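You operate a simulated robot arm through the tools that you are given. There is no shell and no other tool. Be economical: measure what you need, move in short steps, check, and stop when the job is done.

The job below is to be done with a simulated two-armed robot. You get a single attempt, and the scene is never put back.

## Task
Shut off the air, lock the main lever and bleed the panel.
Fine: air off first; yellow knob to lock, then turn the key; white valve left open, large gauge down to zero.

The check looks at the end state, three seconds after you hand in, the way a careful person would. Anything else that was tipped, shoved, dropped, spilled or broken makes it a failure.

## Robot
Two 7-joint arms with fingered hands on one trunk, on a base that drives. Base frame: it is fixed to the floor where the robot stands at the start and does not move with it; the origin is under the middle of the robot, x ahead of it, y to its left, z up. Readings come in mm, degrees, newtons and seconds.
The left shoulder is at the start at [70, 169, 1361], the right one opposite. With the tool pointing down near the work surface each hand reaches from about 100 to 620 mm from the robot's upright axis, wherever it stands, measured 20 degrees to its own side. Places, roughly: bench knob [500, -700, 1200]; black valve handle [500, -500, 1000]; blue valve handle [500, -700, 1000]; brass key [500, -200, 1200]; green valve handle [500, 0, 900]; large gauge [600, -200, 1400]; orange valve handle [500, -400, 1000]; paddles knob [500, -300, 1200]; red main lever [500, 0, 1200]; red valve handle [500, -300, 1000]; tampers knob [500, -400, 1200]; wheels knob [500, -500, 1200]; white valve handle [500, -200, 1000]; yellow knob [500, -200, 1200]. Payload 3.4 kg a hand.
The tool frame of a hand sits at the grasp point between the pads (the TCP): z along the fingers, y along the line on which they close. The tips reach 23 mm beyond it. Largest opening 116 mm; the body of the gripper starts 65 mm behind the TCP. The gripper is a hand of 4 fingers: y runs from the thumb to the fingers, the wrist lies at [0, 0, -211] in the tool frame, and closing takes about 1.5 s.
Orientation is told as [roll, pitch, yaw] about the base's x, y, z axes, in that order, counted from this pose: with the fingers straight down and closing along the base's y, the tool's x points along the base's -x, its y along +y and its z along -z.

## Interface
- The arms move only by the tool play_rows. It takes "left_increments", "right_increments" or both (then of equal length, played together; a hand with none holds still); each is text: rows parted by semicolons, each of 6 numbers parted by spaces: the shift along the tool's x, y, z in mm, then the turn, a rotation vector about the tool's x, y, z in degrees. In form: dx dy dz ax ay az; .... A call has 1 to 8 rows; each row shifts and turns the commanded pose from where the row before left it, along the tool's axes as they then stand. "left_grip" and "right_grip" are, for a hand that has rows, the opening, from 0 (shut) to 1 (fully open), set as the call begins (left out, the last holds). Each row takes 0.2 s and may step no farther than 50 mm and 8.6 degrees from the row before; otherwise, or with a gripper value out of range, the whole call is refused. Where a pose cannot be reached the arm comes as near as it can. A force on the tool above 40 N (or 10 N above the force at the start of the call, whichever is more), or a blocked arm, ends the call early, and 0.2 s more pass. Each finger travels about 153 mm/s and halts on what it meets, pressing with about 30 N; the grip force reading is that of the motor and also rises with nothing between the fingers. The clock runs only during rows and for 0.2 s after the last one: add rows that do not move to give the fingers time. It gives the time, the measured TCP pose, the force on the tool (base axes), the opening and the grip force at its end, in the units of the frame above (readings bear some noise), with the torque about the TCP (base axes, N m) and any sound that the robot's microphone picked up.
- Cameras (640 x 400 px; columns grow to the right, rows downward): "scene" is now at [130.4, -22, 1586.3]; the picture's right is [-0.28, -0.96, 0.00], its down [-0.61, 0.18, -0.77] and it looks along [0.74, -0.22, -0.64] (base axes); focal length 249 px, centre (320, 200). "left" rides on the left gripper at [-68, 1, -90] in its tool frame; the picture's right is [-0.01, -1.00, 0.00], its down [0.79, -0.01, -0.61] and it looks along [0.61, -0.01, 0.79] (tool axes); focal length 251 px, centre (320, 200). "right" rides on the right gripper at [69, 1, -90] in its tool frame; the picture's right is [-0.01, 1.00, 0.00], its down [-0.79, -0.01, -0.61] and it looks along [-0.61, -0.01, 0.79] (tool axes); focal length 251 px, centre (320, 200). There is no depth. A picture from a camera that has moved, and an enlarged one, comes with that camera's place and axes in the base frame and with its lens.
- snapshot(camera): a new picture of that camera. No time passes.
- lift_body(by): slides the trunk up (or, below 0, down) by that many mm; the arms and the scene camera ride with it, the base frame stays. It gives what a move gives, with no picture.
- steer(legs): drives the robot by 1 to 6 legs, each [ahead, left, turn to the left] in mm, mm and degrees, along the robot's own axes; the way and the turn of a leg run together, so that a leg with both is an arc; at most 1500 mm and 180 degrees a leg. The arms and the cameras ride along, it lands a little off, and it stops where it bumps. It gives what a move gives.
- finger_targets(finger1, finger2, finger3, thumb_bend, hand): sets how far each is bent, from 0 (flat) to 1 (curled in); at 0.3 the hand is open as for a grip, at 0.7 the pads meet at the TCP. One left out holds its place. A second passes; each finger stops where it meets its share of the squeeze, and holds until it gets a number again. A gripper value or a shape takes the hand back. It gives what a move gives, with no picture; readings hold the bend of each and the force on the fingers (four entries, about 0 where the hand has none), thumb and palm.
- preshape(shape, hand): the hand has 4 fingers and takes this shape, open, in about a second: jaw (thumb against the fingers, like two jaws); tri (thumb and two fingers); tip (a fingertip pinch); poke (one finger out to press); point (the index stretched); flat (the hand flat); cup (the hand cupped); fist (a fist). The gripper value then closes the fingers along that shape, each until it touches; the sizes above hold for jaw. It gives what a move gives, with no picture.
- turn_head(pan, tilt): turns the head with the scene camera to pan (to the left, within 86 degrees either way) and tilt (down, from -29 to 69), counted from straight ahead of the robot. It gives what a move gives.
- close_up(camera, box): a new picture of the part [left, top, right, bottom] of that camera's present view, enlarged. No time passes.
- finish_job(): hands the job in; it is judged then, once.

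Work in short steps. Places have to be worked out from the pictures, the camera data and where the tool is seen: move nearer, look again, correct. Check each grasp and each placing, and mend what went wrong. You have 120 turns and 108 pictures in all, those below and enlarged ones among them. Open the grippers and draw the arms clear of the work before you hand the job in, unless the task says otherwise; then end with one line.

The tools are called as name(argument=value, ...) on one line, values as JSON. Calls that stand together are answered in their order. play_rows: Moves the arms, as the interface text tells. Its arguments: {"type":"object","properties":{"left_increments":{"type":"string"},"left_grip":{"type":"number"},"right_increments":{"type":"string"},"right_grip":{"type":"number"}},"required":[]} The other tools are called the same way: lift_body (by) slides the trunk up or down; preshape (shape, hand) gives the hand a shape; finger_targets (finger1, finger2, finger3, thumb_bend, hand) moves the fingers one by one; steer (legs) drives the base; turn_head (pan, tilt) turns the head that bears the scene camera; snapshot (camera) takes a picture; close_up (camera, box) takes an enlarged picture of a part of a camera's view; finish_job () hands the job in.

At the start:

```text
time: 0.0
left_tool_pos: [408.6, 40.9, 997.8]
left_orientation: [0.5, 0.0, 0.1]
left_wrist_force: [-0.2, -0.3, 1.0]
left_moment: [0.0, -0.02, 0.0]
left_gripper_width: 116.4
left_grip_force: 0.1
left_shape: jaw
left_bend: [0.3, 0.3, 0.3, 0.3]
left_finger forces: [0.1, 0.0, 0.0, 0.0, 0.0, 0.0]
right_tool_pos: [376.6, -259.8, 1424.0]
right_orientation: [0.0, 0.0, 0.0]
right_wrist_force: [0.7, 0.4, -0.2]
right_moment: [0.01, 0.03, -0.02]
right_gripper_width: 116.1
right_grip_force: 0.0
right_shape: jaw
right_bend: [0.3, 0.3, 0.3, 0.3]
right_finger forces: [0.0, 0.0, 0.0, 0.0, 0.1, 0.1]
trunk travel left (down, up): [-868.0, 72.0]
robot x, y, heading: [-1.1, 0.7, 0.0]
head pan, tilt: [-16.5, 39.6]
```

scene: 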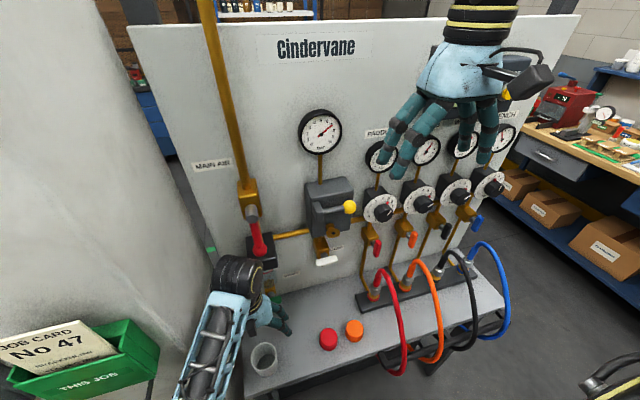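
right: 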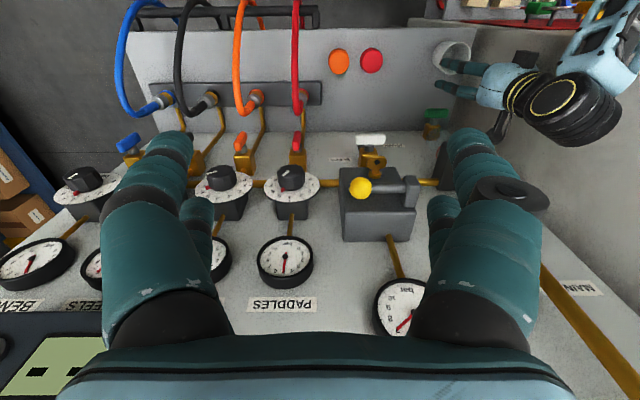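
left: 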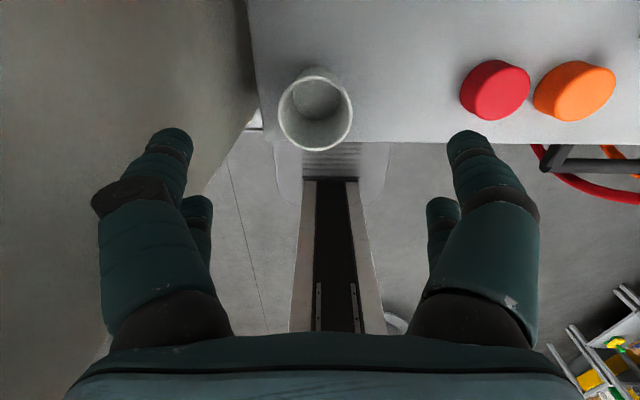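

The panel shows a red main lever, grey box with yellow knob, and white valve. I look closer at these first.

close_up(camera="scene", box=[180, 150, 400, 290])

close_up(camera="right", box=[300, 100, 480, 260])

close_up(camera="scene", box=[0, 300, 180, 400])

```text
2.86 times, centred on (290, 220) of scene
camera zoom: at [130.4, -22.0, 1586.3], right [-0.28, -0.96, 0.0], down [-0.61, 0.18, -0.77], along [0.74, -0.22, -0.64], focal length 713 px, centre (406, 143)
```

zoom: 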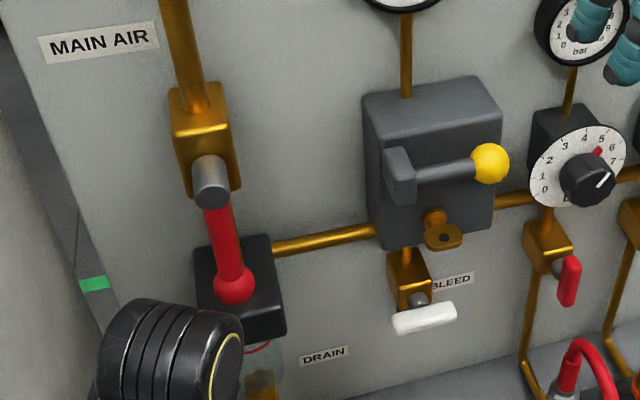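

```text
2.50 times, centred on (390, 180) of right
camera zoom: at [308.0, -258.3, 1514.5], right [0.01, 1.0, 0.0], down [0.79, -0.01, 0.61], along [0.61, -0.01, -0.79], focal length 629 px, centre (145, 250)
```

zoom: 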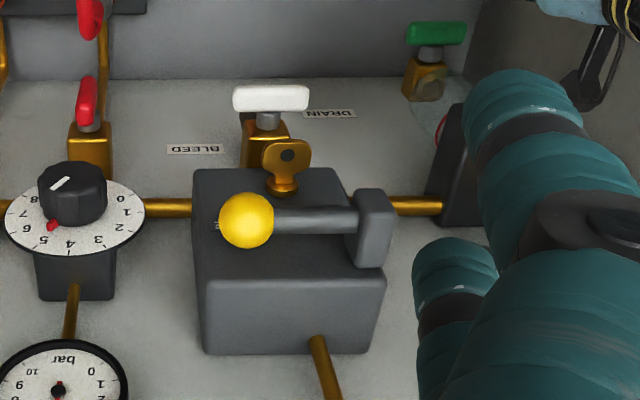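

```text
3.56 times, centred on (90, 350) of scene
camera zoom: at [130.4, -22.0, 1586.3], right [-0.28, -0.96, 0.0], down [-0.61, 0.18, -0.77], along [0.74, -0.22, -0.64], focal length 887 px, centre (1138, -333)
```

zoom: 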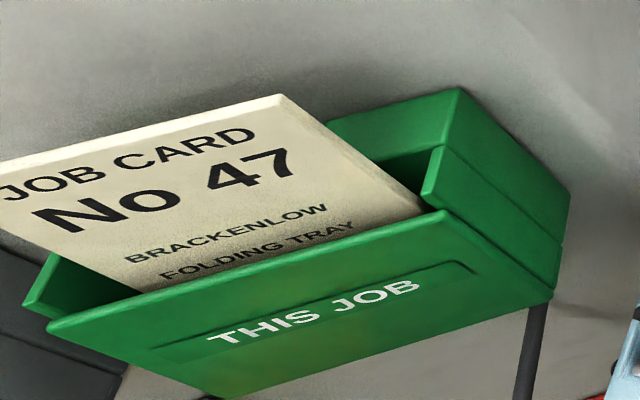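

The knob triangulates to about (512,-205,1221). I turn the right hand to point at the panel, which also frees the view.

play_rows(right_increments="0 0 0 0 -8.5 0;0 0 0 0 -8.5 0;0 0 0 0 -8.5 0;0 0 0 0 -8.5 0;0 0 0 0 -8.5 0;0 0 0 0 -8.5 0;0 0 0 0 -8.5 0;0 0 0 0 -8.5 0")

```text
time: 1.8
left_tool_pos: [409.3, 42.4, 997.3]
left_orientation: [0.6, 0.1, 0.1]
left_wrist_force: [0.9, -0.6, -0.8]
left_moment: [0.0, -0.01, 0.03]
left_gripper_width: 115.8
left_grip_force: 0.0
left_shape: jaw
left_bend: [0.3, 0.3, 0.3, 0.3]
left_finger forces: [0.0, 0.1, 0.1, 0.1, 0.0, 0.1]
right_tool_pos: [409.2, -264.5, 1466.1]
right_orientation: [0.1, -67.9, 0.0]
right_wrist_force: [-0.5, -0.4, 0.8]
right_moment: [0.01, -0.01, 0.0]
right_gripper_width: 116.3
right_grip_force: 0.1
right_shape: jaw
right_bend: [0.3, 0.3, 0.3, 0.3]
right_finger forces: [0.0, 0.0, 0.1, 0.0, 0.0, 0.1]
right hand out of reach, approached as far as the arm can: row 7, 8
trunk travel left (down, up): [-868.0, 72.0]
robot x, y, heading: [0.1, -0.5, 0.0]
head pan, tilt: [-16.5, 39.6]
```

The arm is too folded here, so I back the base off 150 mm and finish the turn.

steer(legs=[[-150, 0, 0]])

play_rows(right_increments="0 0 0 0 -7.3 0;0 0 0 0 -7.3 0;0 0 0 0 -7.4 0;0 0 0 0 0 0")

snapshot(camera="scene")

snapshot(camera="right")

```text
time: 3.2
left_tool_pos: [262.8, 43.3, 996.9]
left_orientation: [0.6, 0.1, 0.2]
left_wrist_force: [0.2, 0.0, -0.1]
left_moment: [0.03, 0.01, -0.01]
left_gripper_width: 115.8
left_grip_force: 0.1
left_shape: jaw
left_bend: [0.3, 0.3, 0.3, 0.3]
left_finger forces: [0.1, 0.0, 0.0, 0.1, 0.0, 0.1]
right_tool_pos: [263.5, -265.5, 1465.7]
right_orientation: [0.0, -67.8, 0.2]
right_wrist_force: [0.9, 0.2, 0.3]
right_moment: [0.02, 0.0, -0.02]
right_gripper_width: 115.9
right_grip_force: 0.0
right_shape: jaw
right_bend: [0.3, 0.3, 0.3, 0.3]
right_finger forces: [0.0, 0.1, 0.1, 0.0, 0.0, 0.0]
trunk travel left (down, up): [-868.0, 72.0]
robot x, y, heading: [-148.2, -1.5, 0.1]
head pan, tilt: [-16.5, 39.6]
```

```text
time: 4.2
left_tool_pos: [258.0, 43.7, 997.8]
left_orientation: [0.5, -0.1, 0.2]
left_wrist_force: [0.1, -0.3, 0.0]
left_moment: [-0.01, -0.01, -0.02]
left_gripper_width: 115.8
left_grip_force: 0.1
left_shape: jaw
left_bend: [0.3, 0.3, 0.3, 0.3]
left_finger forces: [0.0, 0.0, 0.1, 0.1, 0.1, 0.0]
right_tool_pos: [301.3, -273.5, 1515.5]
right_orientation: [-91.1, -89.9, 91.1]
right_wrist_force: [0.5, 0.5, 1.0]
right_moment: [0.02, 0.05, -0.01]
right_gripper_width: 115.9
right_grip_force: 0.0
right_shape: jaw
right_bend: [0.3, 0.3, 0.3, 0.3]
right_finger forces: [0.0, 0.0, 0.0, 0.0, 0.0, 0.0]
right hand out of reach, approached as far as the arm can: row 1, 2, 3
trunk travel left (down, up): [-868.0, 72.0]
robot x, y, heading: [-148.0, -2.4, 0.1]
head pan, tilt: [-16.5, 39.6]
```

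```text
101 pictures are left
camera scene: at [-20.9, -19.2, 1586.6], right [-0.28, -0.96, 0.0], down [-0.61, 0.18, -0.77], along [0.74, -0.22, -0.64], focal length 249 px, centre (320, 200)
```

scene: 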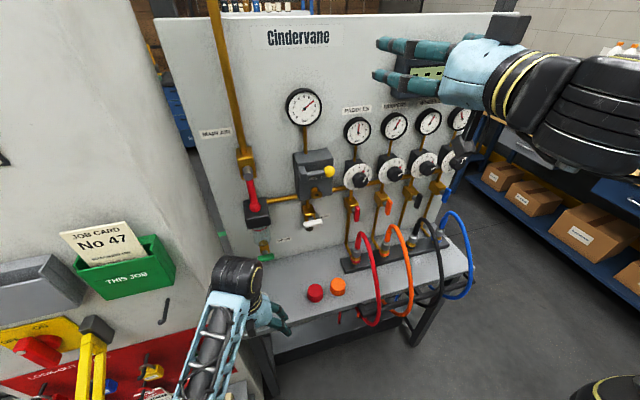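

```text
100 pictures are left
camera right: at [213.4, -271.9, 1449.8], right [0.0, 1.0, 0.01], down [-0.61, -0.01, 0.79], along [0.79, 0.0, 0.61], focal length 251 px, centre (320, 200)
```

right: 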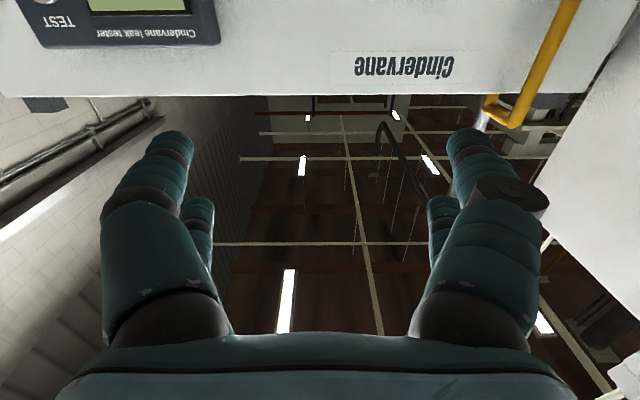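

close_up(camera="scene", box=[190, 70, 350, 270])

close_up(camera="scene", box=[270, 130, 370, 250])

close_up(camera="scene", box=[280, 80, 330, 130])

```text
2.00 times, centred on (270, 170) of scene
camera zoom: at [-20.9, -19.2, 1586.6], right [-0.28, -0.96, 0.0], down [-0.61, 0.18, -0.77], along [0.74, -0.22, -0.64], focal length 499 px, centre (420, 260)
```

zoom: 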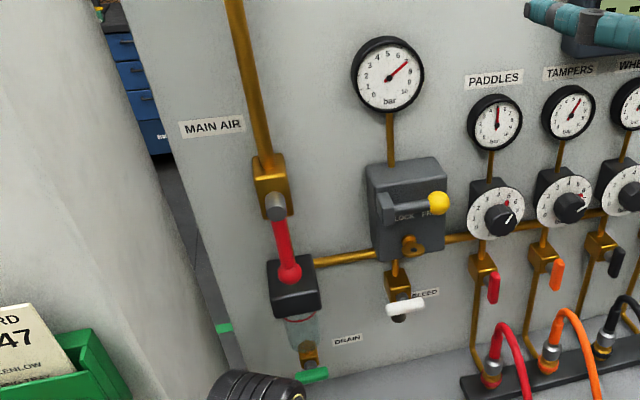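

```text
3.33 times, centred on (320, 190) of scene
camera zoom: at [-20.9, -19.2, 1586.6], right [-0.28, -0.96, 0.0], down [-0.61, 0.18, -0.77], along [0.74, -0.22, -0.64], focal length 831 px, centre (320, 233)
```

zoom: 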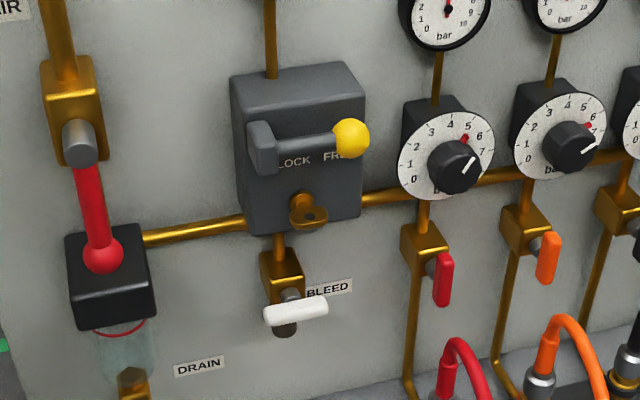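

```text
8.00 times, centred on (305, 105) of scene
camera zoom: at [-20.9, -19.2, 1586.6], right [-0.28, -0.96, 0.0], down [-0.61, 0.18, -0.77], along [0.74, -0.22, -0.64], focal length 1995 px, centre (440, 960)
```

zoom: 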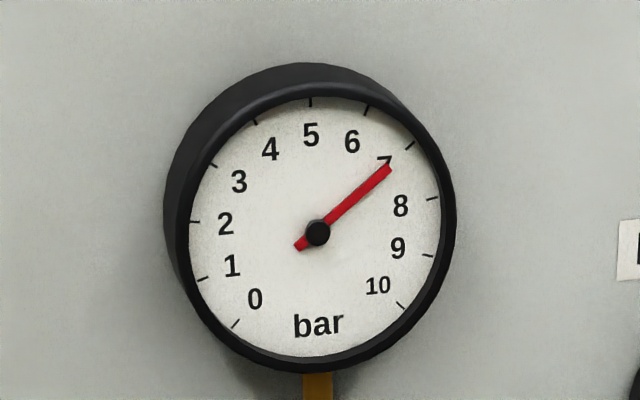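

The box is marked LOCK / FREE, so the knob slides left. The white bleed handle is across its pipe (closed), and the main lever hangs in line with its pipe (open). I raise the left hand and turn it to point at the panel.

play_rows(left_increments="0 0 -50 0 0 0;0 0 -50 0 0 0;0 0 -40 0 -8.4 0;0 0 0 0 -8.4 0;0 0 0 0 -8.4 0;0 0 0 0 -8.4 0;0 0 0 0 -8.4 0;0 0 0 0 -8.4 0")

play_rows(left_increments="0 0 0 0 -8.4 0;0 0 0 0 -8.4 0;0 0 0 0 -8.4 0;0 0 0 0 -8.4 0;0 0 0 0 -6 0;0 0 0 0 0 0")

snapshot(camera="left")

snapshot(camera="scene")

```text
time: 4.6
left_tool_pos: [268.5, 136.3, 981.4]
left_orientation: [13.2, -0.3, 2.4]
left_wrist_force: [0.6, 0.0, -0.9]
left_moment: [0.0, 0.04, -0.02]
left_gripper_width: 116.0
left_grip_force: 0.0
left_shape: jaw
left_bend: [0.3, 0.3, 0.3, 0.3]
left_finger forces: [0.0, 0.1, 0.0, 0.0, 0.0, 0.0]
left hand out of reach, approached as far as the arm can: row 1
right_tool_pos: [305.0, -273.5, 1516.6]
right_orientation: [-16.2, -90.0, 16.1]
right_wrist_force: [-0.3, -0.1, -0.8]
right_moment: [-0.04, 0.02, -0.03]
right_gripper_width: 115.9
right_grip_force: 0.1
right_shape: jaw
right_bend: [0.3, 0.3, 0.3, 0.3]
right_finger forces: [0.0, 0.0, 0.0, 0.0, 0.1, 0.1]
trunk travel left (down, up): [-868.0, 72.0]
robot x, y, heading: [-151.0, 1.0, 0.4]
head pan, tilt: [-16.5, 39.6]
stopped in row 1 (left hand): the arm was blocked; the commanded pose is now the measured one
```

```text
time: 6.0
left_tool_pos: [268.7, 134.0, 982.5]
left_orientation: [17.1, -38.7, -8.6]
left_wrist_force: [-0.2, 0.0, 0.2]
left_moment: [-0.02, 0.03, -0.02]
left_gripper_width: 116.1
left_grip_force: 0.0
left_shape: jaw
left_bend: [0.3, 0.3, 0.3, 0.3]
left_finger forces: [0.0, 0.0, 0.0, 0.0, 0.1, 0.1]
right_tool_pos: [306.0, -274.1, 1515.1]
right_orientation: [11.4, -89.9, -11.3]
right_wrist_force: [-0.3, 0.7, -0.2]
right_moment: [0.0, 0.01, -0.03]
right_gripper_width: 116.0
right_grip_force: 0.0
right_shape: jaw
right_bend: [0.3, 0.3, 0.3, 0.3]
right_finger forces: [0.0, 0.1, 0.0, 0.1, 0.1, 0.0]
trunk travel left (down, up): [-868.0, 72.0]
robot x, y, heading: [-150.0, -2.4, 0.1]
head pan, tilt: [-16.5, 39.6]
```

```text
96 pictures are left
camera left: at [265.0, 110.1, 1092.2], right [0.05, -0.97, -0.22], down [-1.0, -0.04, -0.05], along [0.04, 0.23, -0.97], focal length 251 px, centre (320, 200)
```

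left: 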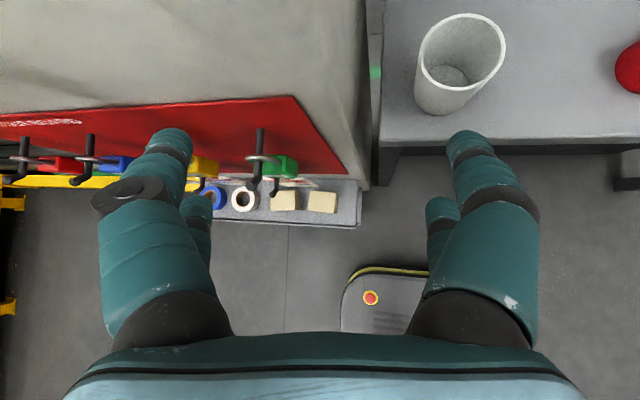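

```text
95 pictures are left
camera scene: at [-18.6, -21.9, 1586.3], right [-0.28, -0.96, 0.0], down [-0.61, 0.18, -0.77], along [0.74, -0.22, -0.64], focal length 249 px, centre (320, 200)
```

scene: 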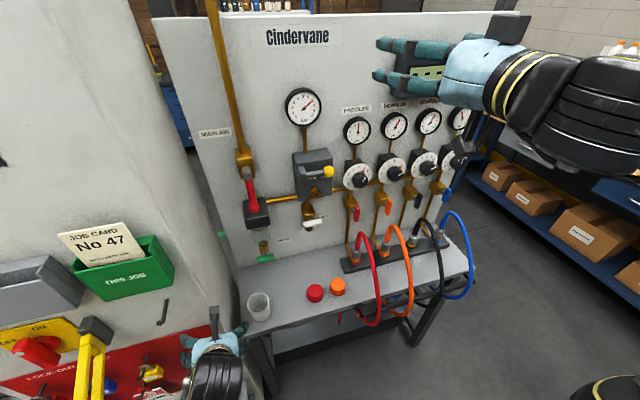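

The left arm was blocked, and it hangs near the lock-out board on the pillar. I back away and shift the robot right to clear it.

steer(legs=[[-120, 0, 0], [0, -170, 0]])

snapshot(camera="scene")

```text
time: 8.3
left_tool_pos: [147.6, -30.1, 981.0]
left_orientation: [16.9, -38.7, -8.3]
left_wrist_force: [0.5, 0.8, 0.5]
left_moment: [-0.02, 0.02, -0.03]
left_gripper_width: 115.9
left_grip_force: 0.1
left_shape: jaw
left_bend: [0.3, 0.3, 0.3, 0.3]
left_finger forces: [0.0, 0.1, 0.1, 0.0, 0.1, 0.2]
right_tool_pos: [185.7, -439.9, 1516.0]
right_orientation: [-50.0, -89.8, 50.2]
right_wrist_force: [0.8, 0.5, -0.2]
right_moment: [-0.01, 0.07, -0.01]
right_gripper_width: 115.9
right_grip_force: 0.1
right_shape: jaw
right_bend: [0.3, 0.3, 0.3, 0.3]
right_finger forces: [0.1, 0.0, 0.0, 0.0, 0.0, 0.0]
trunk travel left (down, up): [-868.0, 72.0]
robot x, y, heading: [-268.3, -170.6, 0.3]
head pan, tilt: [-16.5, 39.6]
```

```text
94 pictures are left
camera scene: at [-139.3, -186.0, 1586.4], right [-0.28, -0.96, 0.0], down [-0.61, 0.18, -0.77], along [0.74, -0.22, -0.64], focal length 249 px, centre (320, 200)
```

scene: 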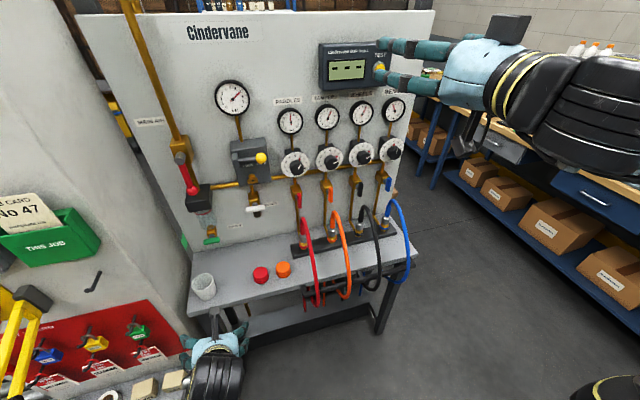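

Clear now. I raise the left hand about 160 mm in small steps.

play_rows(left_increments="-25 0 -31 0 0 0;-25 0 -31 0 0 0;-25 0 -31 0 0 0;-25 0 -31 0 0 0;0 0 0 0 -8 0;0 0 0 0 -8 0;0 0 0 0 -8 0;0 0 0 0 -8 0")

```text
time: 8.8
left_tool_pos: [143.2, -10.1, 1031.1]
left_orientation: [31.1, -36.5, -21.5]
left_wrist_force: [-0.2, -0.3, -0.3]
left_moment: [-0.01, -0.01, 0.01]
left_gripper_width: 115.8
left_grip_force: 0.1
left_shape: jaw
left_bend: [0.3, 0.3, 0.3, 0.3]
left_finger forces: [0.0, 0.1, 0.0, 0.1, 0.0, 0.0]
right_tool_pos: [182.9, -440.5, 1516.6]
right_orientation: [-71.7, -89.9, 71.9]
right_wrist_force: [-0.2, 0.9, -0.4]
right_moment: [-0.05, 0.03, -0.01]
right_gripper_width: 115.9
right_grip_force: 0.1
right_shape: jaw
right_bend: [0.3, 0.3, 0.3, 0.3]
right_finger forces: [0.0, 0.0, 0.0, 0.0, 0.0, 0.0]
trunk travel left (down, up): [-868.0, 72.0]
robot x, y, heading: [-269.5, -165.9, 0.2]
head pan, tilt: [-16.5, 39.6]
stopped in row 2 (left hand): the arm was blocked; the commanded pose is now the measured one
```

Blocked again, likely from the arm being folded. I extend forward first, away from the body.

play_rows(left_increments="-30 1 26 0 0 0;-30 1 26 0 0 0;-30 1 26 0 0 0;-30 1 26 0 0 0;0 0 0 0 0 0")

snapshot(camera="scene")

```text
time: 9.5
left_tool_pos: [211.8, 36.5, 1015.6]
left_orientation: [42.2, -31.1, -29.5]
left_wrist_force: [-0.1, 0.5, 0.4]
left_moment: [-0.02, 0.0, -0.03]
left_gripper_width: 115.9
left_grip_force: 0.1
left_shape: jaw
left_bend: [0.3, 0.3, 0.3, 0.3]
left_finger forces: [0.1, 0.0, 0.0, 0.1, 0.1, 0.1]
right_tool_pos: [186.3, -441.5, 1515.1]
right_orientation: [-30.8, -89.9, 30.9]
right_wrist_force: [0.0, -0.5, 0.6]
right_moment: [0.03, 0.02, -0.03]
right_gripper_width: 115.7
right_grip_force: 0.1
right_shape: jaw
right_bend: [0.3, 0.3, 0.3, 0.3]
right_finger forces: [0.1, 0.1, 0.0, 0.1, 0.1, 0.0]
trunk travel left (down, up): [-868.0, 72.0]
robot x, y, heading: [-272.8, -169.4, 0.3]
head pan, tilt: [-16.5, 39.6]
stopped in row 3 (left hand): the arm was blocked; the commanded pose is now the measured one
```

```text
93 pictures are left
camera scene: at [-137.3, -188.9, 1586.1], right [-0.28, -0.96, 0.0], down [-0.61, 0.18, -0.77], along [0.74, -0.22, -0.64], focal length 249 px, centre (320, 200)
```

scene: 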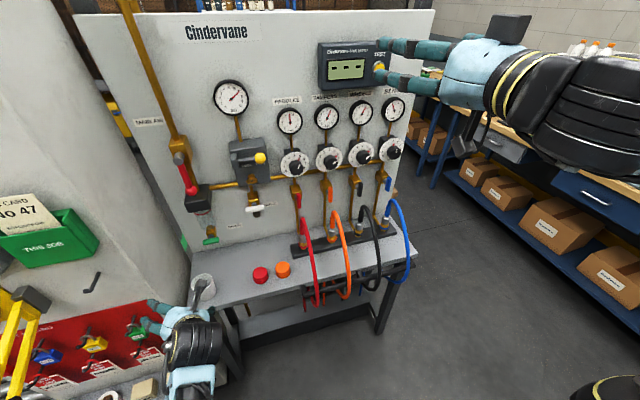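

The hand is drifting left; I look at the left arm itself to see what is holding it.

turn_head(pan=35, tilt=50)

snapshot(camera="scene")

```text
time: 10.7
left_tool_pos: [211.4, 35.3, 1016.9]
left_orientation: [42.0, -31.2, -29.5]
left_wrist_force: [-0.1, -0.3, 0.2]
left_moment: [0.0, -0.01, -0.03]
left_gripper_width: 115.8
left_grip_force: 0.2
left_shape: jaw
left_bend: [0.3, 0.3, 0.3, 0.3]
left_finger forces: [0.1, 0.0, 0.0, 0.0, 0.0, 0.0]
right_tool_pos: [183.9, -443.3, 1515.9]
right_orientation: [-9.4, -89.9, 9.6]
right_wrist_force: [0.6, 0.3, 0.6]
right_moment: [0.0, 0.0, -0.01]
right_gripper_width: 115.9
right_grip_force: 0.0
right_shape: jaw
right_bend: [0.3, 0.3, 0.3, 0.3]
right_finger forces: [0.0, 0.1, 0.0, 0.0, 0.0, 0.0]
trunk travel left (down, up): [-868.0, 72.0]
robot x, y, heading: [-266.0, -164.5, 0.3]
head pan, tilt: [35.0, 50.0]
```

```text
92 pictures are left
camera scene: at [-158.4, -121.9, 1571.5], right [0.58, -0.82, 0.0], down [-0.63, -0.44, -0.64], along [0.53, 0.37, -0.77], focal length 249 px, centre (320, 200)
```

scene: 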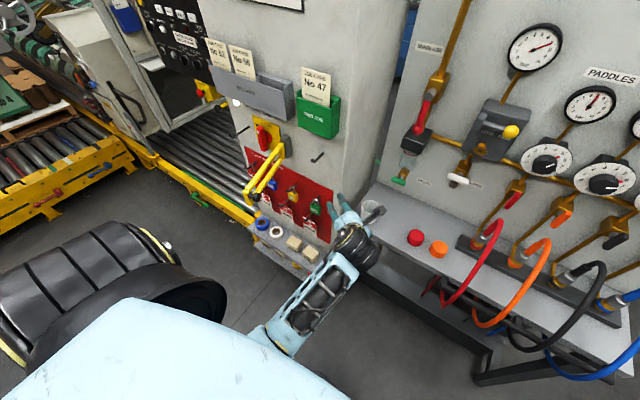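

Nothing external touches the arm; it seems a joint limit. Pure turns worked before, so I turn the hand in place to the forward-pointing attitude.

play_rows(left_increments="0 0 0 1.63 -6.8 -4.9;0 0 0 1.63 -6.8 -4.9;0 0 0 1.63 -6.8 -4.9;0 0 0 1.63 -6.8 -4.9;0 0 0 1.63 -6.8 -4.9;0 0 0 1.63 -6.8 -4.9;0 0 0 1.63 -6.8 -4.9")

```text
time: 12.3
left_tool_pos: [210.7, 35.5, 1017.3]
left_orientation: [-70.5, -89.7, 70.8]
left_wrist_force: [1.0, -0.7, -0.5]
left_moment: [0.0, 0.0, -0.01]
left_gripper_width: 116.1
left_grip_force: 0.0
left_shape: jaw
left_bend: [0.3, 0.3, 0.3, 0.3]
left_finger forces: [0.1, 0.0, 0.0, 0.1, 0.0, 0.0]
right_tool_pos: [183.7, -440.8, 1515.8]
right_orientation: [-42.8, -89.9, 42.7]
right_wrist_force: [-0.2, 0.5, -1.5]
right_moment: [-0.03, -0.02, -0.02]
right_gripper_width: 115.7
right_grip_force: 0.1
right_shape: jaw
right_bend: [0.3, 0.3, 0.3, 0.3]
right_finger forces: [0.1, 0.0, 0.0, 0.0, 0.0, 0.0]
trunk travel left (down, up): [-868.0, 72.0]
robot x, y, heading: [-269.0, -173.4, 0.3]
head pan, tilt: [35.0, 50.0]
```

Now pointing forward. I raise it toward the lever ball's height.

play_rows(left_increments="-35 -8 0 0 0 0;-35 -8 0 0 0 0;-35 -8 0 0 0 0;-35 -8 0 0 0 0;0 0 40 0 0 0;0 0 40 0 0 0;0 0 0 0 0 0")

turn_head(pan=5, tilt=35)

snapshot(camera="scene")

snapshot(camera="left")

```text
time: 13.4
left_tool_pos: [228.4, 5.6, 1139.4]
left_orientation: [81.1, -81.3, -85.2]
left_wrist_force: [0.2, 1.1, -0.6]
left_moment: [0.02, 0.01, -0.01]
left_gripper_width: 116.1
left_grip_force: 0.1
left_shape: jaw
left_bend: [0.3, 0.3, 0.3, 0.3]
left_finger forces: [0.0, 0.0, 0.1, 0.0, 0.0, 0.0]
right_tool_pos: [186.1, -443.3, 1516.4]
right_orientation: [-19.4, -89.9, 19.5]
right_wrist_force: [-0.1, 1.0, 0.3]
right_moment: [0.01, -0.01, -0.03]
right_gripper_width: 115.7
right_grip_force: 0.0
right_shape: jaw
right_bend: [0.3, 0.3, 0.3, 0.3]
right_finger forces: [0.1, 0.0, 0.0, 0.0, 0.0, 0.0]
trunk travel left (down, up): [-868.0, 72.0]
robot x, y, heading: [-270.5, -170.7, 0.2]
head pan, tilt: [35.0, 50.0]
stopped in row 5 (left hand): the arm was blocked; the commanded pose is now the measured one
```

```text
time: 14.4
left_tool_pos: [227.8, 4.6, 1141.5]
left_orientation: [81.9, -81.3, -85.9]
left_wrist_force: [0.1, 0.5, -0.1]
left_moment: [0.01, 0.01, -0.01]
left_gripper_width: 116.2
left_grip_force: 0.1
left_shape: jaw
left_bend: [0.3, 0.3, 0.3, 0.3]
left_finger forces: [0.1, 0.1, 0.1, 0.1, 0.0, 0.0]
right_tool_pos: [184.0, -442.2, 1515.6]
right_orientation: [-2.9, -90.0, 3.1]
right_wrist_force: [0.4, -0.5, -0.5]
right_moment: [0.01, 0.02, 0.0]
right_gripper_width: 115.8
right_grip_force: 0.0
right_shape: jaw
right_bend: [0.3, 0.3, 0.3, 0.3]
right_finger forces: [0.1, 0.0, 0.0, 0.0, 0.0, 0.1]
trunk travel left (down, up): [-868.0, 72.0]
robot x, y, heading: [-269.4, -167.6, 0.3]
head pan, tilt: [5.0, 35.0]
```

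```text
91 pictures are left
camera scene: at [-134.6, -158.3, 1593.3], right [0.09, -1.0, 0.0], down [-0.57, -0.05, -0.82], along [0.82, 0.07, -0.57], focal length 249 px, centre (320, 200)
```

scene: 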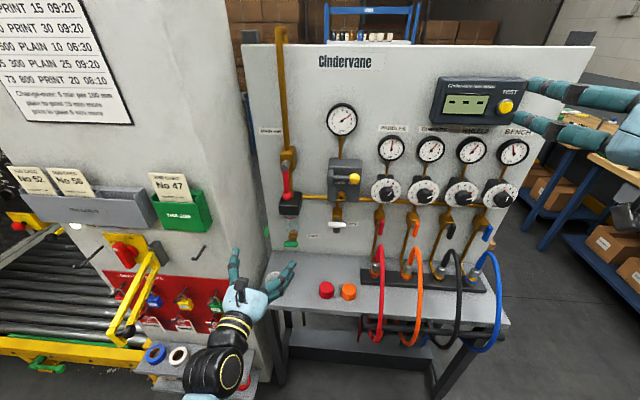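

```text
90 pictures are left
camera left: at [139.0, 2.4, 1210.2], right [-0.07, -0.99, -0.14], down [-0.61, 0.15, -0.77], along [0.79, 0.03, -0.62], focal length 251 px, centre (320, 200)
```

left: 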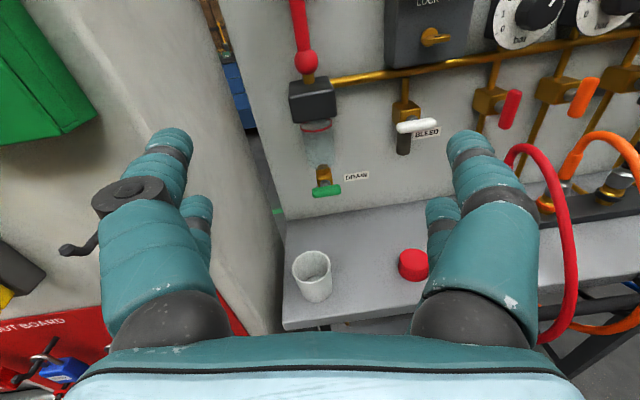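

The hand is forward-pointing with a small roll. I correct the roll, yaw the hand 24° left so its body stays away from the pillar, and edge forward with small rows.

play_rows(left_increments="0 0 0 0 0 -8;0 0 0 -8 0 0;0 0 0 -8 0 0;0 0 0 -8 0 0;0 0 10 0 0 0;0 0 10 0 0 0;0 0 15 0 0 0;0 0 15 0 0 0")

```text
time: 15.1
left_tool_pos: [225.7, 11.9, 1132.5]
left_orientation: [88.2, -78.0, -88.6]
left_wrist_force: [0.7, 0.1, 0.2]
left_moment: [0.0, 0.0, 0.04]
left_gripper_width: 115.9
left_grip_force: 0.1
left_shape: jaw
left_bend: [0.3, 0.3, 0.3, 0.3]
left_finger forces: [0.1, 0.0, 0.1, 0.0, 0.1, 0.0]
left hand out of reach, approached as far as the arm can: row 3
right_tool_pos: [183.9, -442.6, 1515.3]
right_orientation: [-40.8, -90.0, 41.0]
right_wrist_force: [-0.8, 0.8, -0.2]
right_moment: [-0.03, 0.02, 0.04]
right_gripper_width: 116.0
right_grip_force: 0.0
right_shape: jaw
right_bend: [0.3, 0.3, 0.3, 0.3]
right_finger forces: [0.0, 0.0, 0.0, 0.0, 0.0, 0.1]
trunk travel left (down, up): [-868.0, 72.0]
robot x, y, heading: [-267.2, -169.5, 0.3]
head pan, tilt: [5.0, 35.0]
stopped in row 3 (left hand): the arm was blocked; the commanded pose is now the measured one
```

Again limited. I look down at the left arm's elbow to understand its posture.

turn_head(pan=30, tilt=69)

snapshot(camera="scene")

```text
time: 16.1
left_tool_pos: [226.0, 12.8, 1133.8]
left_orientation: [88.1, -78.1, -88.6]
left_wrist_force: [0.2, -0.1, -0.5]
left_moment: [0.04, 0.01, 0.02]
left_gripper_width: 116.2
left_grip_force: 0.0
left_shape: jaw
left_bend: [0.3, 0.3, 0.3, 0.3]
left_finger forces: [0.0, 0.0, 0.0, 0.0, 0.0, 0.0]
right_tool_pos: [184.1, -443.0, 1516.5]
right_orientation: [-5.3, -90.0, 5.4]
right_wrist_force: [0.3, -0.1, -0.4]
right_moment: [0.02, -0.01, 0.0]
right_gripper_width: 115.9
right_grip_force: 0.1
right_shape: jaw
right_bend: [0.3, 0.3, 0.3, 0.3]
right_finger forces: [0.0, 0.0, 0.0, 0.0, 0.1, 0.1]
trunk travel left (down, up): [-868.0, 72.0]
robot x, y, heading: [-272.6, -168.1, 0.5]
head pan, tilt: [30.0, 68.8]
```

```text
89 pictures are left
camera scene: at [-173.3, -138.3, 1549.6], right [0.5, -0.86, 0.0], down [-0.81, -0.47, -0.36], along [0.31, 0.18, -0.93], focal length 249 px, centre (320, 200)
```

scene: 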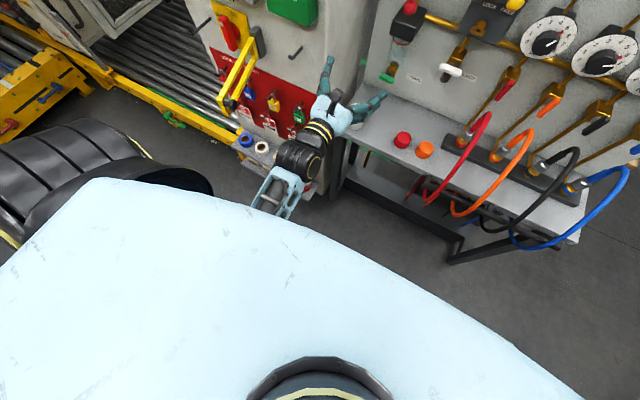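

The torso hides the elbow. I test the right arm's freedom: forward and down from its present pose.

play_rows(right_increments="0 0 40 0 0 0;0 0 40 0 0 0;30 0 10 0 0 0;40 0 0 0 0 0;40 0 0 0 0 0;40 0 0 0 0 0;40 0 0 0 0 0;0 0 0 0 0 0")

```text
time: 17.9
left_tool_pos: [226.4, 12.5, 1133.0]
left_orientation: [87.9, -78.1, -88.5]
left_wrist_force: [0.2, 0.3, 0.6]
left_moment: [-0.02, -0.01, -0.01]
left_gripper_width: 116.0
left_grip_force: 0.1
left_shape: jaw
left_bend: [0.3, 0.3, 0.3, 0.3]
left_finger forces: [0.1, 0.0, 0.0, 0.0, 0.1, 0.0]
right_tool_pos: [266.2, -447.0, 1418.3]
right_orientation: [1.5, -89.5, -1.4]
right_wrist_force: [-0.4, 0.0, 0.4]
right_moment: [-0.01, 0.0, -0.03]
right_gripper_width: 115.9
right_grip_force: 0.0
right_shape: jaw
right_bend: [0.3, 0.3, 0.3, 0.3]
right_finger forces: [0.0, 0.0, 0.0, 0.0, 0.1, 0.0]
right hand out of reach, approached as far as the arm can: row 5, 6, 7
trunk travel left (down, up): [-868.0, 72.0]
robot x, y, heading: [-273.2, -169.8, 0.1]
head pan, tilt: [30.0, 68.8]
```

The right arm seems limited by folding only; I extend it further forward, then lower.

play_rows(right_increments="0 0 40 0 0 0;0 0 40 0 0 0;0 0 40 0 0 0;40 0 0 0 0 0;40 0 0 0 0 0;40 0 0 0 0 0;0 0 0 0 0 0")

```text
time: 19.5
left_tool_pos: [225.5, 12.2, 1133.4]
left_orientation: [88.2, -78.1, -88.6]
left_wrist_force: [-0.1, 0.8, 0.5]
left_moment: [0.02, 0.02, -0.07]
left_gripper_width: 116.0
left_grip_force: 0.0
left_shape: jaw
left_bend: [0.3, 0.3, 0.3, 0.3]
left_finger forces: [0.0, 0.0, 0.0, 0.0, 0.0, 0.0]
right_tool_pos: [363.0, -483.7, 1418.2]
right_orientation: [15.1, -88.5, -14.7]
right_wrist_force: [-0.1, 0.2, 0.0]
right_moment: [-0.02, -0.01, -0.01]
right_gripper_width: 115.7
right_grip_force: 0.0
right_shape: jaw
right_bend: [0.3, 0.3, 0.3, 0.3]
right_finger forces: [0.1, 0.0, 0.0, 0.0, 0.0, 0.0]
right hand out of reach, approached as far as the arm can: row 1, 2, 3, 4, 5, 6
trunk travel left (down, up): [-868.0, 72.0]
robot x, y, heading: [-269.4, -168.7, 0.3]
head pan, tilt: [30.0, 68.8]
```

turn_head(pan=-40, tilt=25)

snapshot(camera="scene")

```text
time: 20.9
left_tool_pos: [226.6, 11.7, 1132.9]
left_orientation: [88.0, -78.2, -88.7]
left_wrist_force: [0.4, -0.2, -0.7]
left_moment: [0.01, -0.01, 0.0]
left_gripper_width: 116.2
left_grip_force: 0.1
left_shape: jaw
left_bend: [0.3, 0.3, 0.3, 0.3]
left_finger forces: [0.0, 0.0, 0.1, 0.0, 0.0, 0.0]
right_tool_pos: [362.9, -482.4, 1417.9]
right_orientation: [14.1, -88.5, -13.8]
right_wrist_force: [1.1, 0.1, -0.6]
right_moment: [0.0, 0.0, -0.02]
right_gripper_width: 115.9
right_grip_force: 0.1
right_shape: jaw
right_bend: [0.3, 0.3, 0.3, 0.3]
right_finger forces: [0.0, 0.1, 0.0, 0.0, 0.0, 0.1]
trunk travel left (down, up): [-868.0, 72.0]
robot x, y, heading: [-271.1, -168.2, 0.2]
head pan, tilt: [-40.0, 25.0]
```

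```text
88 pictures are left
camera scene: at [-150.8, -225.2, 1609.0], right [-0.64, -0.77, 0.0], down [-0.33, 0.27, -0.91], along [0.7, -0.58, -0.42], focal length 249 px, centre (320, 200)
```

scene: 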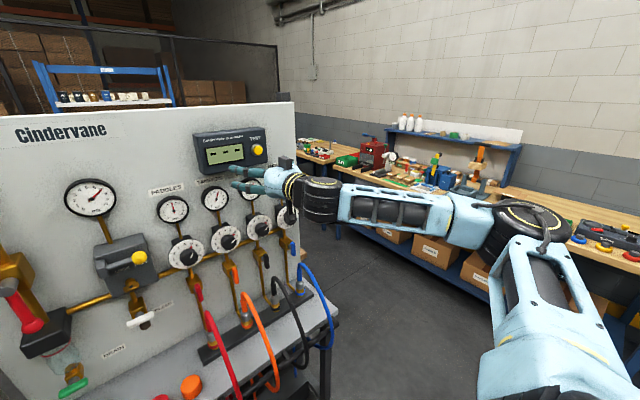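

The right arm is fine at about shoulder height but cannot go lower, so I lower the trunk instead and let the base do lateral moves.

lift_body(by=-240)

play_rows(right_increments="-40 0 0 0 0 0;-40 0 0 0 0 0;-40 0 0 0 0 0;-40 0 0 0 0 0;-40 0 0 0 0 0;0 0 0 0 0 0")

snapshot(camera="right")

snapshot(camera="left")

```text
time: 23.4
left_tool_pos: [224.9, 11.9, 892.4]
left_orientation: [88.1, -78.2, -88.5]
left_wrist_force: [0.4, -0.4, -0.4]
left_moment: [0.0, 0.03, 0.0]
left_gripper_width: 116.3
left_grip_force: 0.1
left_shape: jaw
left_bend: [0.3, 0.3, 0.3, 0.3]
left_finger forces: [0.0, 0.0, 0.1, 0.0, 0.0, 0.0]
right_tool_pos: [362.5, -481.9, 1177.4]
right_orientation: [14.0, -88.6, -13.8]
right_wrist_force: [-0.7, -0.5, -0.4]
right_moment: [0.01, 0.05, -0.02]
right_gripper_width: 116.1
right_grip_force: 0.1
right_shape: jaw
right_bend: [0.3, 0.3, 0.3, 0.3]
right_finger forces: [0.0, 0.0, 0.0, 0.0, 0.0, 0.1]
trunk travel left (down, up): [-628.0, 312.0]
robot x, y, heading: [-272.3, -166.4, 0.0]
head pan, tilt: [-40.0, 25.0]
```

```text
time: 24.8
left_tool_pos: [226.1, 12.8, 893.7]
left_orientation: [88.0, -78.1, -88.5]
left_wrist_force: [0.3, 1.1, 0.7]
left_moment: [-0.01, 0.02, 0.03]
left_gripper_width: 115.9
left_grip_force: 0.1
left_shape: jaw
left_bend: [0.3, 0.3, 0.3, 0.3]
left_finger forces: [0.0, 0.1, 0.0, 0.1, 0.0, 0.1]
right_tool_pos: [368.1, -484.3, 1377.7]
right_orientation: [14.6, -88.5, -14.3]
right_wrist_force: [0.9, -0.5, 0.4]
right_moment: [0.02, 0.01, -0.01]
right_gripper_width: 116.1
right_grip_force: 0.1
right_shape: jaw
right_bend: [0.3, 0.3, 0.3, 0.3]
right_finger forces: [0.0, 0.0, 0.1, 0.0, 0.0, 0.0]
trunk travel left (down, up): [-628.0, 312.0]
robot x, y, heading: [-274.3, -165.9, 0.2]
head pan, tilt: [-40.0, 25.0]
```

```text
87 pictures are left
camera right: at [276.9, -483.0, 1312.8], right [0.0, 1.0, 0.02], down [-0.59, -0.02, 0.81], along [0.81, -0.01, 0.59], focal length 251 px, centre (320, 200)
```

right: 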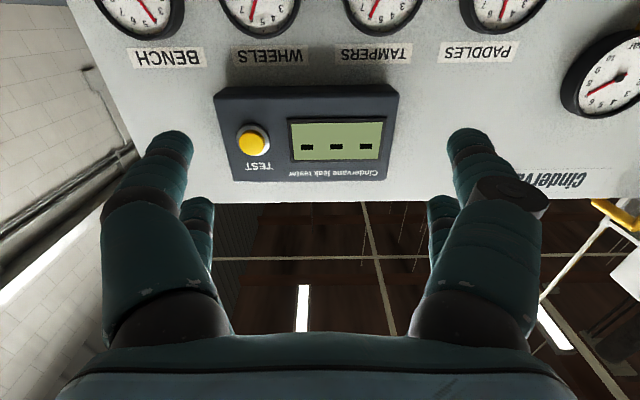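

```text
86 pictures are left
camera left: at [136.8, 0.1, 960.7], right [-0.01, -0.98, -0.2], down [-0.61, 0.16, -0.78], along [0.79, 0.11, -0.6], focal length 251 px, centre (320, 200)
```

left: 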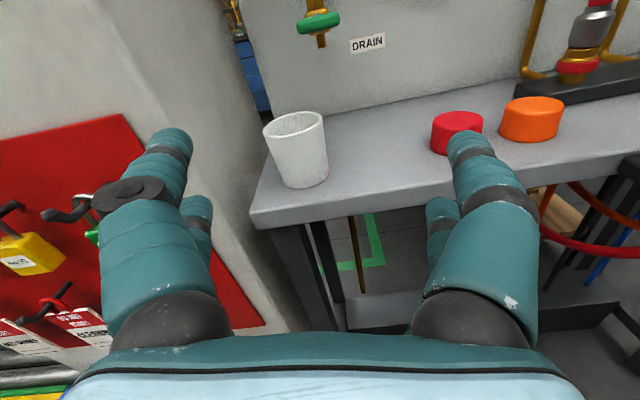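

Both wrist cameras see their own TCP, and arms obey near these poses. I will use the left hand (camera on top) with base and trunk doing the coarse travel; first I retract the right hand.

play_rows(right_increments="0 0 -40 0 0 0;0 0 -40 0 0 0;0 0 -40 0 0 0;0 0 -40 0 0 0;0 0 -40 0 0 0;0 0 -30 0 0 0;0 0 0 0 0 0")

play_rows(left_increments="-20 0 0 0 0 0;-20 0 0 0 0 0;0 0 0 0 0 0")

```text
time: 26.4
left_tool_pos: [225.0, 12.2, 893.4]
left_orientation: [87.9, -78.1, -88.6]
left_wrist_force: [-0.5, -1.0, -0.9]
left_moment: [0.0, -0.02, 0.0]
left_gripper_width: 115.8
left_grip_force: 0.1
left_shape: jaw
left_bend: [0.3, 0.3, 0.3, 0.3]
left_finger forces: [0.1, 0.1, 0.0, 0.0, 0.0, 0.0]
right_tool_pos: [137.5, -483.9, 1383.3]
right_orientation: [12.9, -88.5, -12.6]
right_wrist_force: [-0.3, 0.0, 0.2]
right_moment: [0.0, -0.01, 0.01]
right_gripper_width: 115.8
right_grip_force: 0.1
right_shape: jaw
right_bend: [0.3, 0.3, 0.3, 0.3]
right_finger forces: [0.0, 0.0, 0.0, 0.1, 0.0, 0.0]
trunk travel left (down, up): [-628.0, 312.0]
robot x, y, heading: [-270.7, -163.7, 0.0]
head pan, tilt: [-40.0, 25.0]
```

```text
time: 27.2
left_tool_pos: [222.4, 4.4, 926.3]
left_orientation: [87.6, -73.8, -90.1]
left_wrist_force: [0.1, -0.9, 0.2]
left_moment: [0.0, 0.0, 0.01]
left_gripper_width: 116.1
left_grip_force: 0.2
left_shape: jaw
left_bend: [0.3, 0.3, 0.3, 0.3]
left_finger forces: [0.0, 0.1, 0.1, 0.0, 0.1, 0.0]
right_tool_pos: [138.2, -483.5, 1383.5]
right_orientation: [14.1, -88.6, -13.8]
right_wrist_force: [0.3, -0.1, -0.5]
right_moment: [-0.04, 0.01, 0.01]
right_gripper_width: 116.1
right_grip_force: 0.2
right_shape: jaw
right_bend: [0.3, 0.3, 0.3, 0.3]
right_finger forces: [0.1, 0.0, 0.0, 0.0, 0.0, 0.1]
trunk travel left (down, up): [-628.0, 312.0]
robot x, y, heading: [-268.9, -168.3, 0.3]
head pan, tilt: [-40.0, 25.0]
```

The left arm's attitude drifts when raised; I test whether it moves freely down, forward and sideways here.

play_rows(left_increments="30 0 0 0 0 0;30 0 0 0 0 0;0 0 30 0 0 0;0 0 30 0 0 0;0 0 30 0 0 0;0 0 0 0 0 0")

play_rows(left_increments="0 -30 0 0 0 0;0 -30 0 0 0 0;0 -30 0 0 0 0;0 0 0 0 0 0")

```text
time: 28.6
left_tool_pos: [312.9, 22.3, 866.8]
left_orientation: [86.0, -76.2, -86.6]
left_wrist_force: [0.0, 0.0, 0.1]
left_moment: [0.01, -0.04, 0.0]
left_gripper_width: 116.2
left_grip_force: 0.1
left_shape: jaw
left_bend: [0.3, 0.3, 0.3, 0.3]
left_finger forces: [0.0, 0.0, 0.1, 0.0, 0.0, 0.1]
right_tool_pos: [136.6, -484.7, 1382.4]
right_orientation: [14.6, -88.6, -14.3]
right_wrist_force: [0.3, 0.9, -0.7]
right_moment: [-0.01, -0.01, 0.03]
right_gripper_width: 115.9
right_grip_force: 0.0
right_shape: jaw
right_bend: [0.3, 0.3, 0.3, 0.3]
right_finger forces: [0.0, 0.0, 0.0, 0.0, 0.0, 0.1]
trunk travel left (down, up): [-628.0, 312.0]
robot x, y, heading: [-272.8, -168.6, 0.5]
head pan, tilt: [-40.0, 25.0]
```

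```text
time: 29.2
left_tool_pos: [316.4, 5.1, 852.2]
left_orientation: [90.0, -67.8, -91.1]
left_wrist_force: [1.1, 0.5, 0.4]
left_moment: [-0.01, 0.01, 0.02]
left_gripper_width: 116.2
left_grip_force: 0.1
left_shape: jaw
left_bend: [0.3, 0.3, 0.3, 0.3]
left_finger forces: [0.0, 0.0, 0.1, 0.0, 0.0, 0.1]
right_tool_pos: [139.2, -484.9, 1382.4]
right_orientation: [13.3, -88.5, -13.0]
right_wrist_force: [0.4, -0.2, 0.5]
right_moment: [-0.03, 0.01, -0.01]
right_gripper_width: 116.2
right_grip_force: 0.1
right_shape: jaw
right_bend: [0.3, 0.3, 0.3, 0.3]
right_finger forces: [0.1, 0.0, 0.0, 0.1, 0.0, 0.1]
trunk travel left (down, up): [-628.0, 312.0]
robot x, y, heading: [-270.1, -165.6, 0.1]
head pan, tilt: [-40.0, 25.0]
stopped in row 2 (left hand): the arm was blocked; the commanded pose is now the measured one
```

The limit is a wrist roll stop: the hand wants to roll so the fingers go up-left and the thumb down-right. That suits the lever arc, so I roll 24° further and test movement again.

play_rows(left_increments="0 0 0 0 0 8;0 0 0 0 0 8;0 0 0 0 0 8;0 0 -30 0 0 0;-30 0 0 0 0 0;-30 0 0 0 0 0;0 0 0 0 0 0")

play_rows(left_increments="0 -30 0 0 0 0;0 -30 0 0 0 0;0 30 0 0 0 0;0 30 0 0 0 0;0 0 0 0 0 0")

```text
time: 30.6
left_tool_pos: [285.2, -10.7, 883.8]
left_orientation: [90.2, -33.9, -93.2]
left_wrist_force: [-0.1, -0.1, -0.6]
left_moment: [0.02, 0.0, 0.01]
left_gripper_width: 116.0
left_grip_force: 0.1
left_shape: jaw
left_bend: [0.3, 0.3, 0.3, 0.3]
left_finger forces: [0.1, 0.1, 0.1, 0.0, 0.0, 0.0]
right_tool_pos: [138.2, -485.5, 1382.9]
right_orientation: [13.5, -88.5, -13.1]
right_wrist_force: [0.1, 0.0, -0.4]
right_moment: [0.01, 0.0, 0.03]
right_gripper_width: 115.8
right_grip_force: 0.0
right_shape: jaw
right_bend: [0.3, 0.3, 0.3, 0.3]
right_finger forces: [0.1, 0.0, 0.0, 0.0, 0.0, 0.0]
trunk travel left (down, up): [-628.0, 312.0]
robot x, y, heading: [-271.4, -167.6, 0.3]
head pan, tilt: [-40.0, 25.0]
stopped in row 7 (left hand): the arm was blocked; the commanded pose is now the measured one
```

```text
time: 31.9
left_tool_pos: [283.5, -11.0, 880.6]
left_orientation: [90.1, -33.4, -93.2]
left_wrist_force: [-0.2, 0.5, 0.3]
left_moment: [0.01, -0.03, -0.04]
left_gripper_width: 116.0
left_grip_force: 0.0
left_shape: jaw
left_bend: [0.3, 0.3, 0.3, 0.3]
left_finger forces: [0.0, 0.0, 0.0, 0.1, 0.0, 0.1]
right_tool_pos: [138.7, -484.4, 1382.6]
right_orientation: [14.0, -88.5, -13.6]
right_wrist_force: [0.0, -0.6, 0.0]
right_moment: [0.0, 0.0, 0.02]
right_gripper_width: 115.7
right_grip_force: 0.0
right_shape: jaw
right_bend: [0.3, 0.3, 0.3, 0.3]
right_finger forces: [0.1, 0.0, 0.0, 0.0, 0.0, 0.1]
trunk travel left (down, up): [-628.0, 312.0]
robot x, y, heading: [-270.3, -168.8, 0.2]
head pan, tilt: [-40.0, 25.0]
```

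Moving along this roll works. I'll use a single stretched finger to push the lever; first I shape the hand and look at where the finger is.

preshape(hand="left", shape="poke")

snapshot(camera="left")

```text
time: 32.8
left_tool_pos: [284.7, -9.6, 881.9]
left_orientation: [90.3, -33.3, -93.2]
left_wrist_force: [-0.2, 0.1, 0.5]
left_moment: [0.01, -0.02, 0.01]
left_gripper_width: 0.2
left_grip_force: 0.0
left_shape: poke
left_bend: [1.0, 1.0, 1.0, 0.28]
left_finger forces: [0.0, 0.0, 0.1, 0.0, 0.0, 0.0]
right_tool_pos: [139.1, -485.9, 1382.2]
right_orientation: [14.0, -88.6, -13.9]
right_wrist_force: [0.0, -0.6, -0.4]
right_moment: [0.0, -0.01, 0.0]
right_gripper_width: 115.7
right_grip_force: 0.0
right_shape: jaw
right_bend: [0.3, 0.3, 0.3, 0.3]
right_finger forces: [0.0, 0.0, 0.1, 0.0, 0.1, 0.0]
trunk travel left (down, up): [-628.0, 312.0]
robot x, y, heading: [-269.4, -169.1, 0.1]
head pan, tilt: [-40.0, 25.0]
```

```text
85 pictures are left
camera left: at [192.0, -60.9, 919.5], right [-0.03, -0.56, -0.83], down [-0.57, 0.69, -0.45], along [0.82, 0.46, -0.33], focal length 251 px, centre (320, 200)
```

left: 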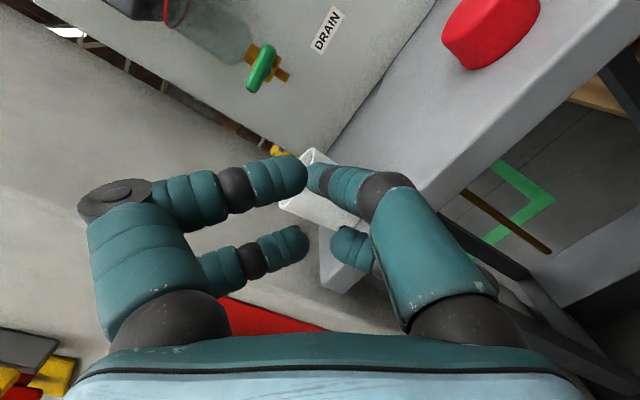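

Poke curls toward a pinch. I try "point" for a longer straight finger.

preshape(hand="left", shape="point")

snapshot(camera="left")

```text
time: 33.6
left_tool_pos: [284.3, -8.3, 883.7]
left_orientation: [90.4, -33.3, -93.3]
left_wrist_force: [0.5, -0.4, -0.1]
left_moment: [-0.02, -0.03, 0.04]
left_gripper_width: 0.0
left_grip_force: 0.0
left_shape: point
left_bend: [0.05, 0.82, 0.82, 0.31]
left_finger forces: [0.0, 0.1, 0.0, 0.1, 0.1, 0.0]
right_tool_pos: [138.2, -484.6, 1382.8]
right_orientation: [14.0, -88.6, -13.7]
right_wrist_force: [0.1, 0.0, 0.0]
right_moment: [-0.01, 0.0, 0.02]
right_gripper_width: 116.0
right_grip_force: 0.0
right_shape: jaw
right_bend: [0.3, 0.3, 0.3, 0.3]
right_finger forces: [0.0, 0.1, 0.0, 0.0, 0.1, 0.0]
trunk travel left (down, up): [-628.0, 312.0]
robot x, y, heading: [-269.4, -169.5, -0.1]
head pan, tilt: [-40.0, 25.0]
```

```text
84 pictures are left
camera left: at [192.6, -60.4, 920.4], right [-0.02, -0.56, -0.83], down [-0.57, 0.69, -0.45], along [0.82, 0.46, -0.33], focal length 251 px, centre (320, 200)
```

left: 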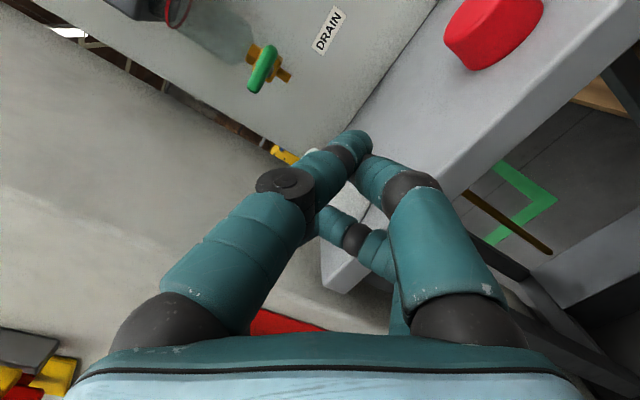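

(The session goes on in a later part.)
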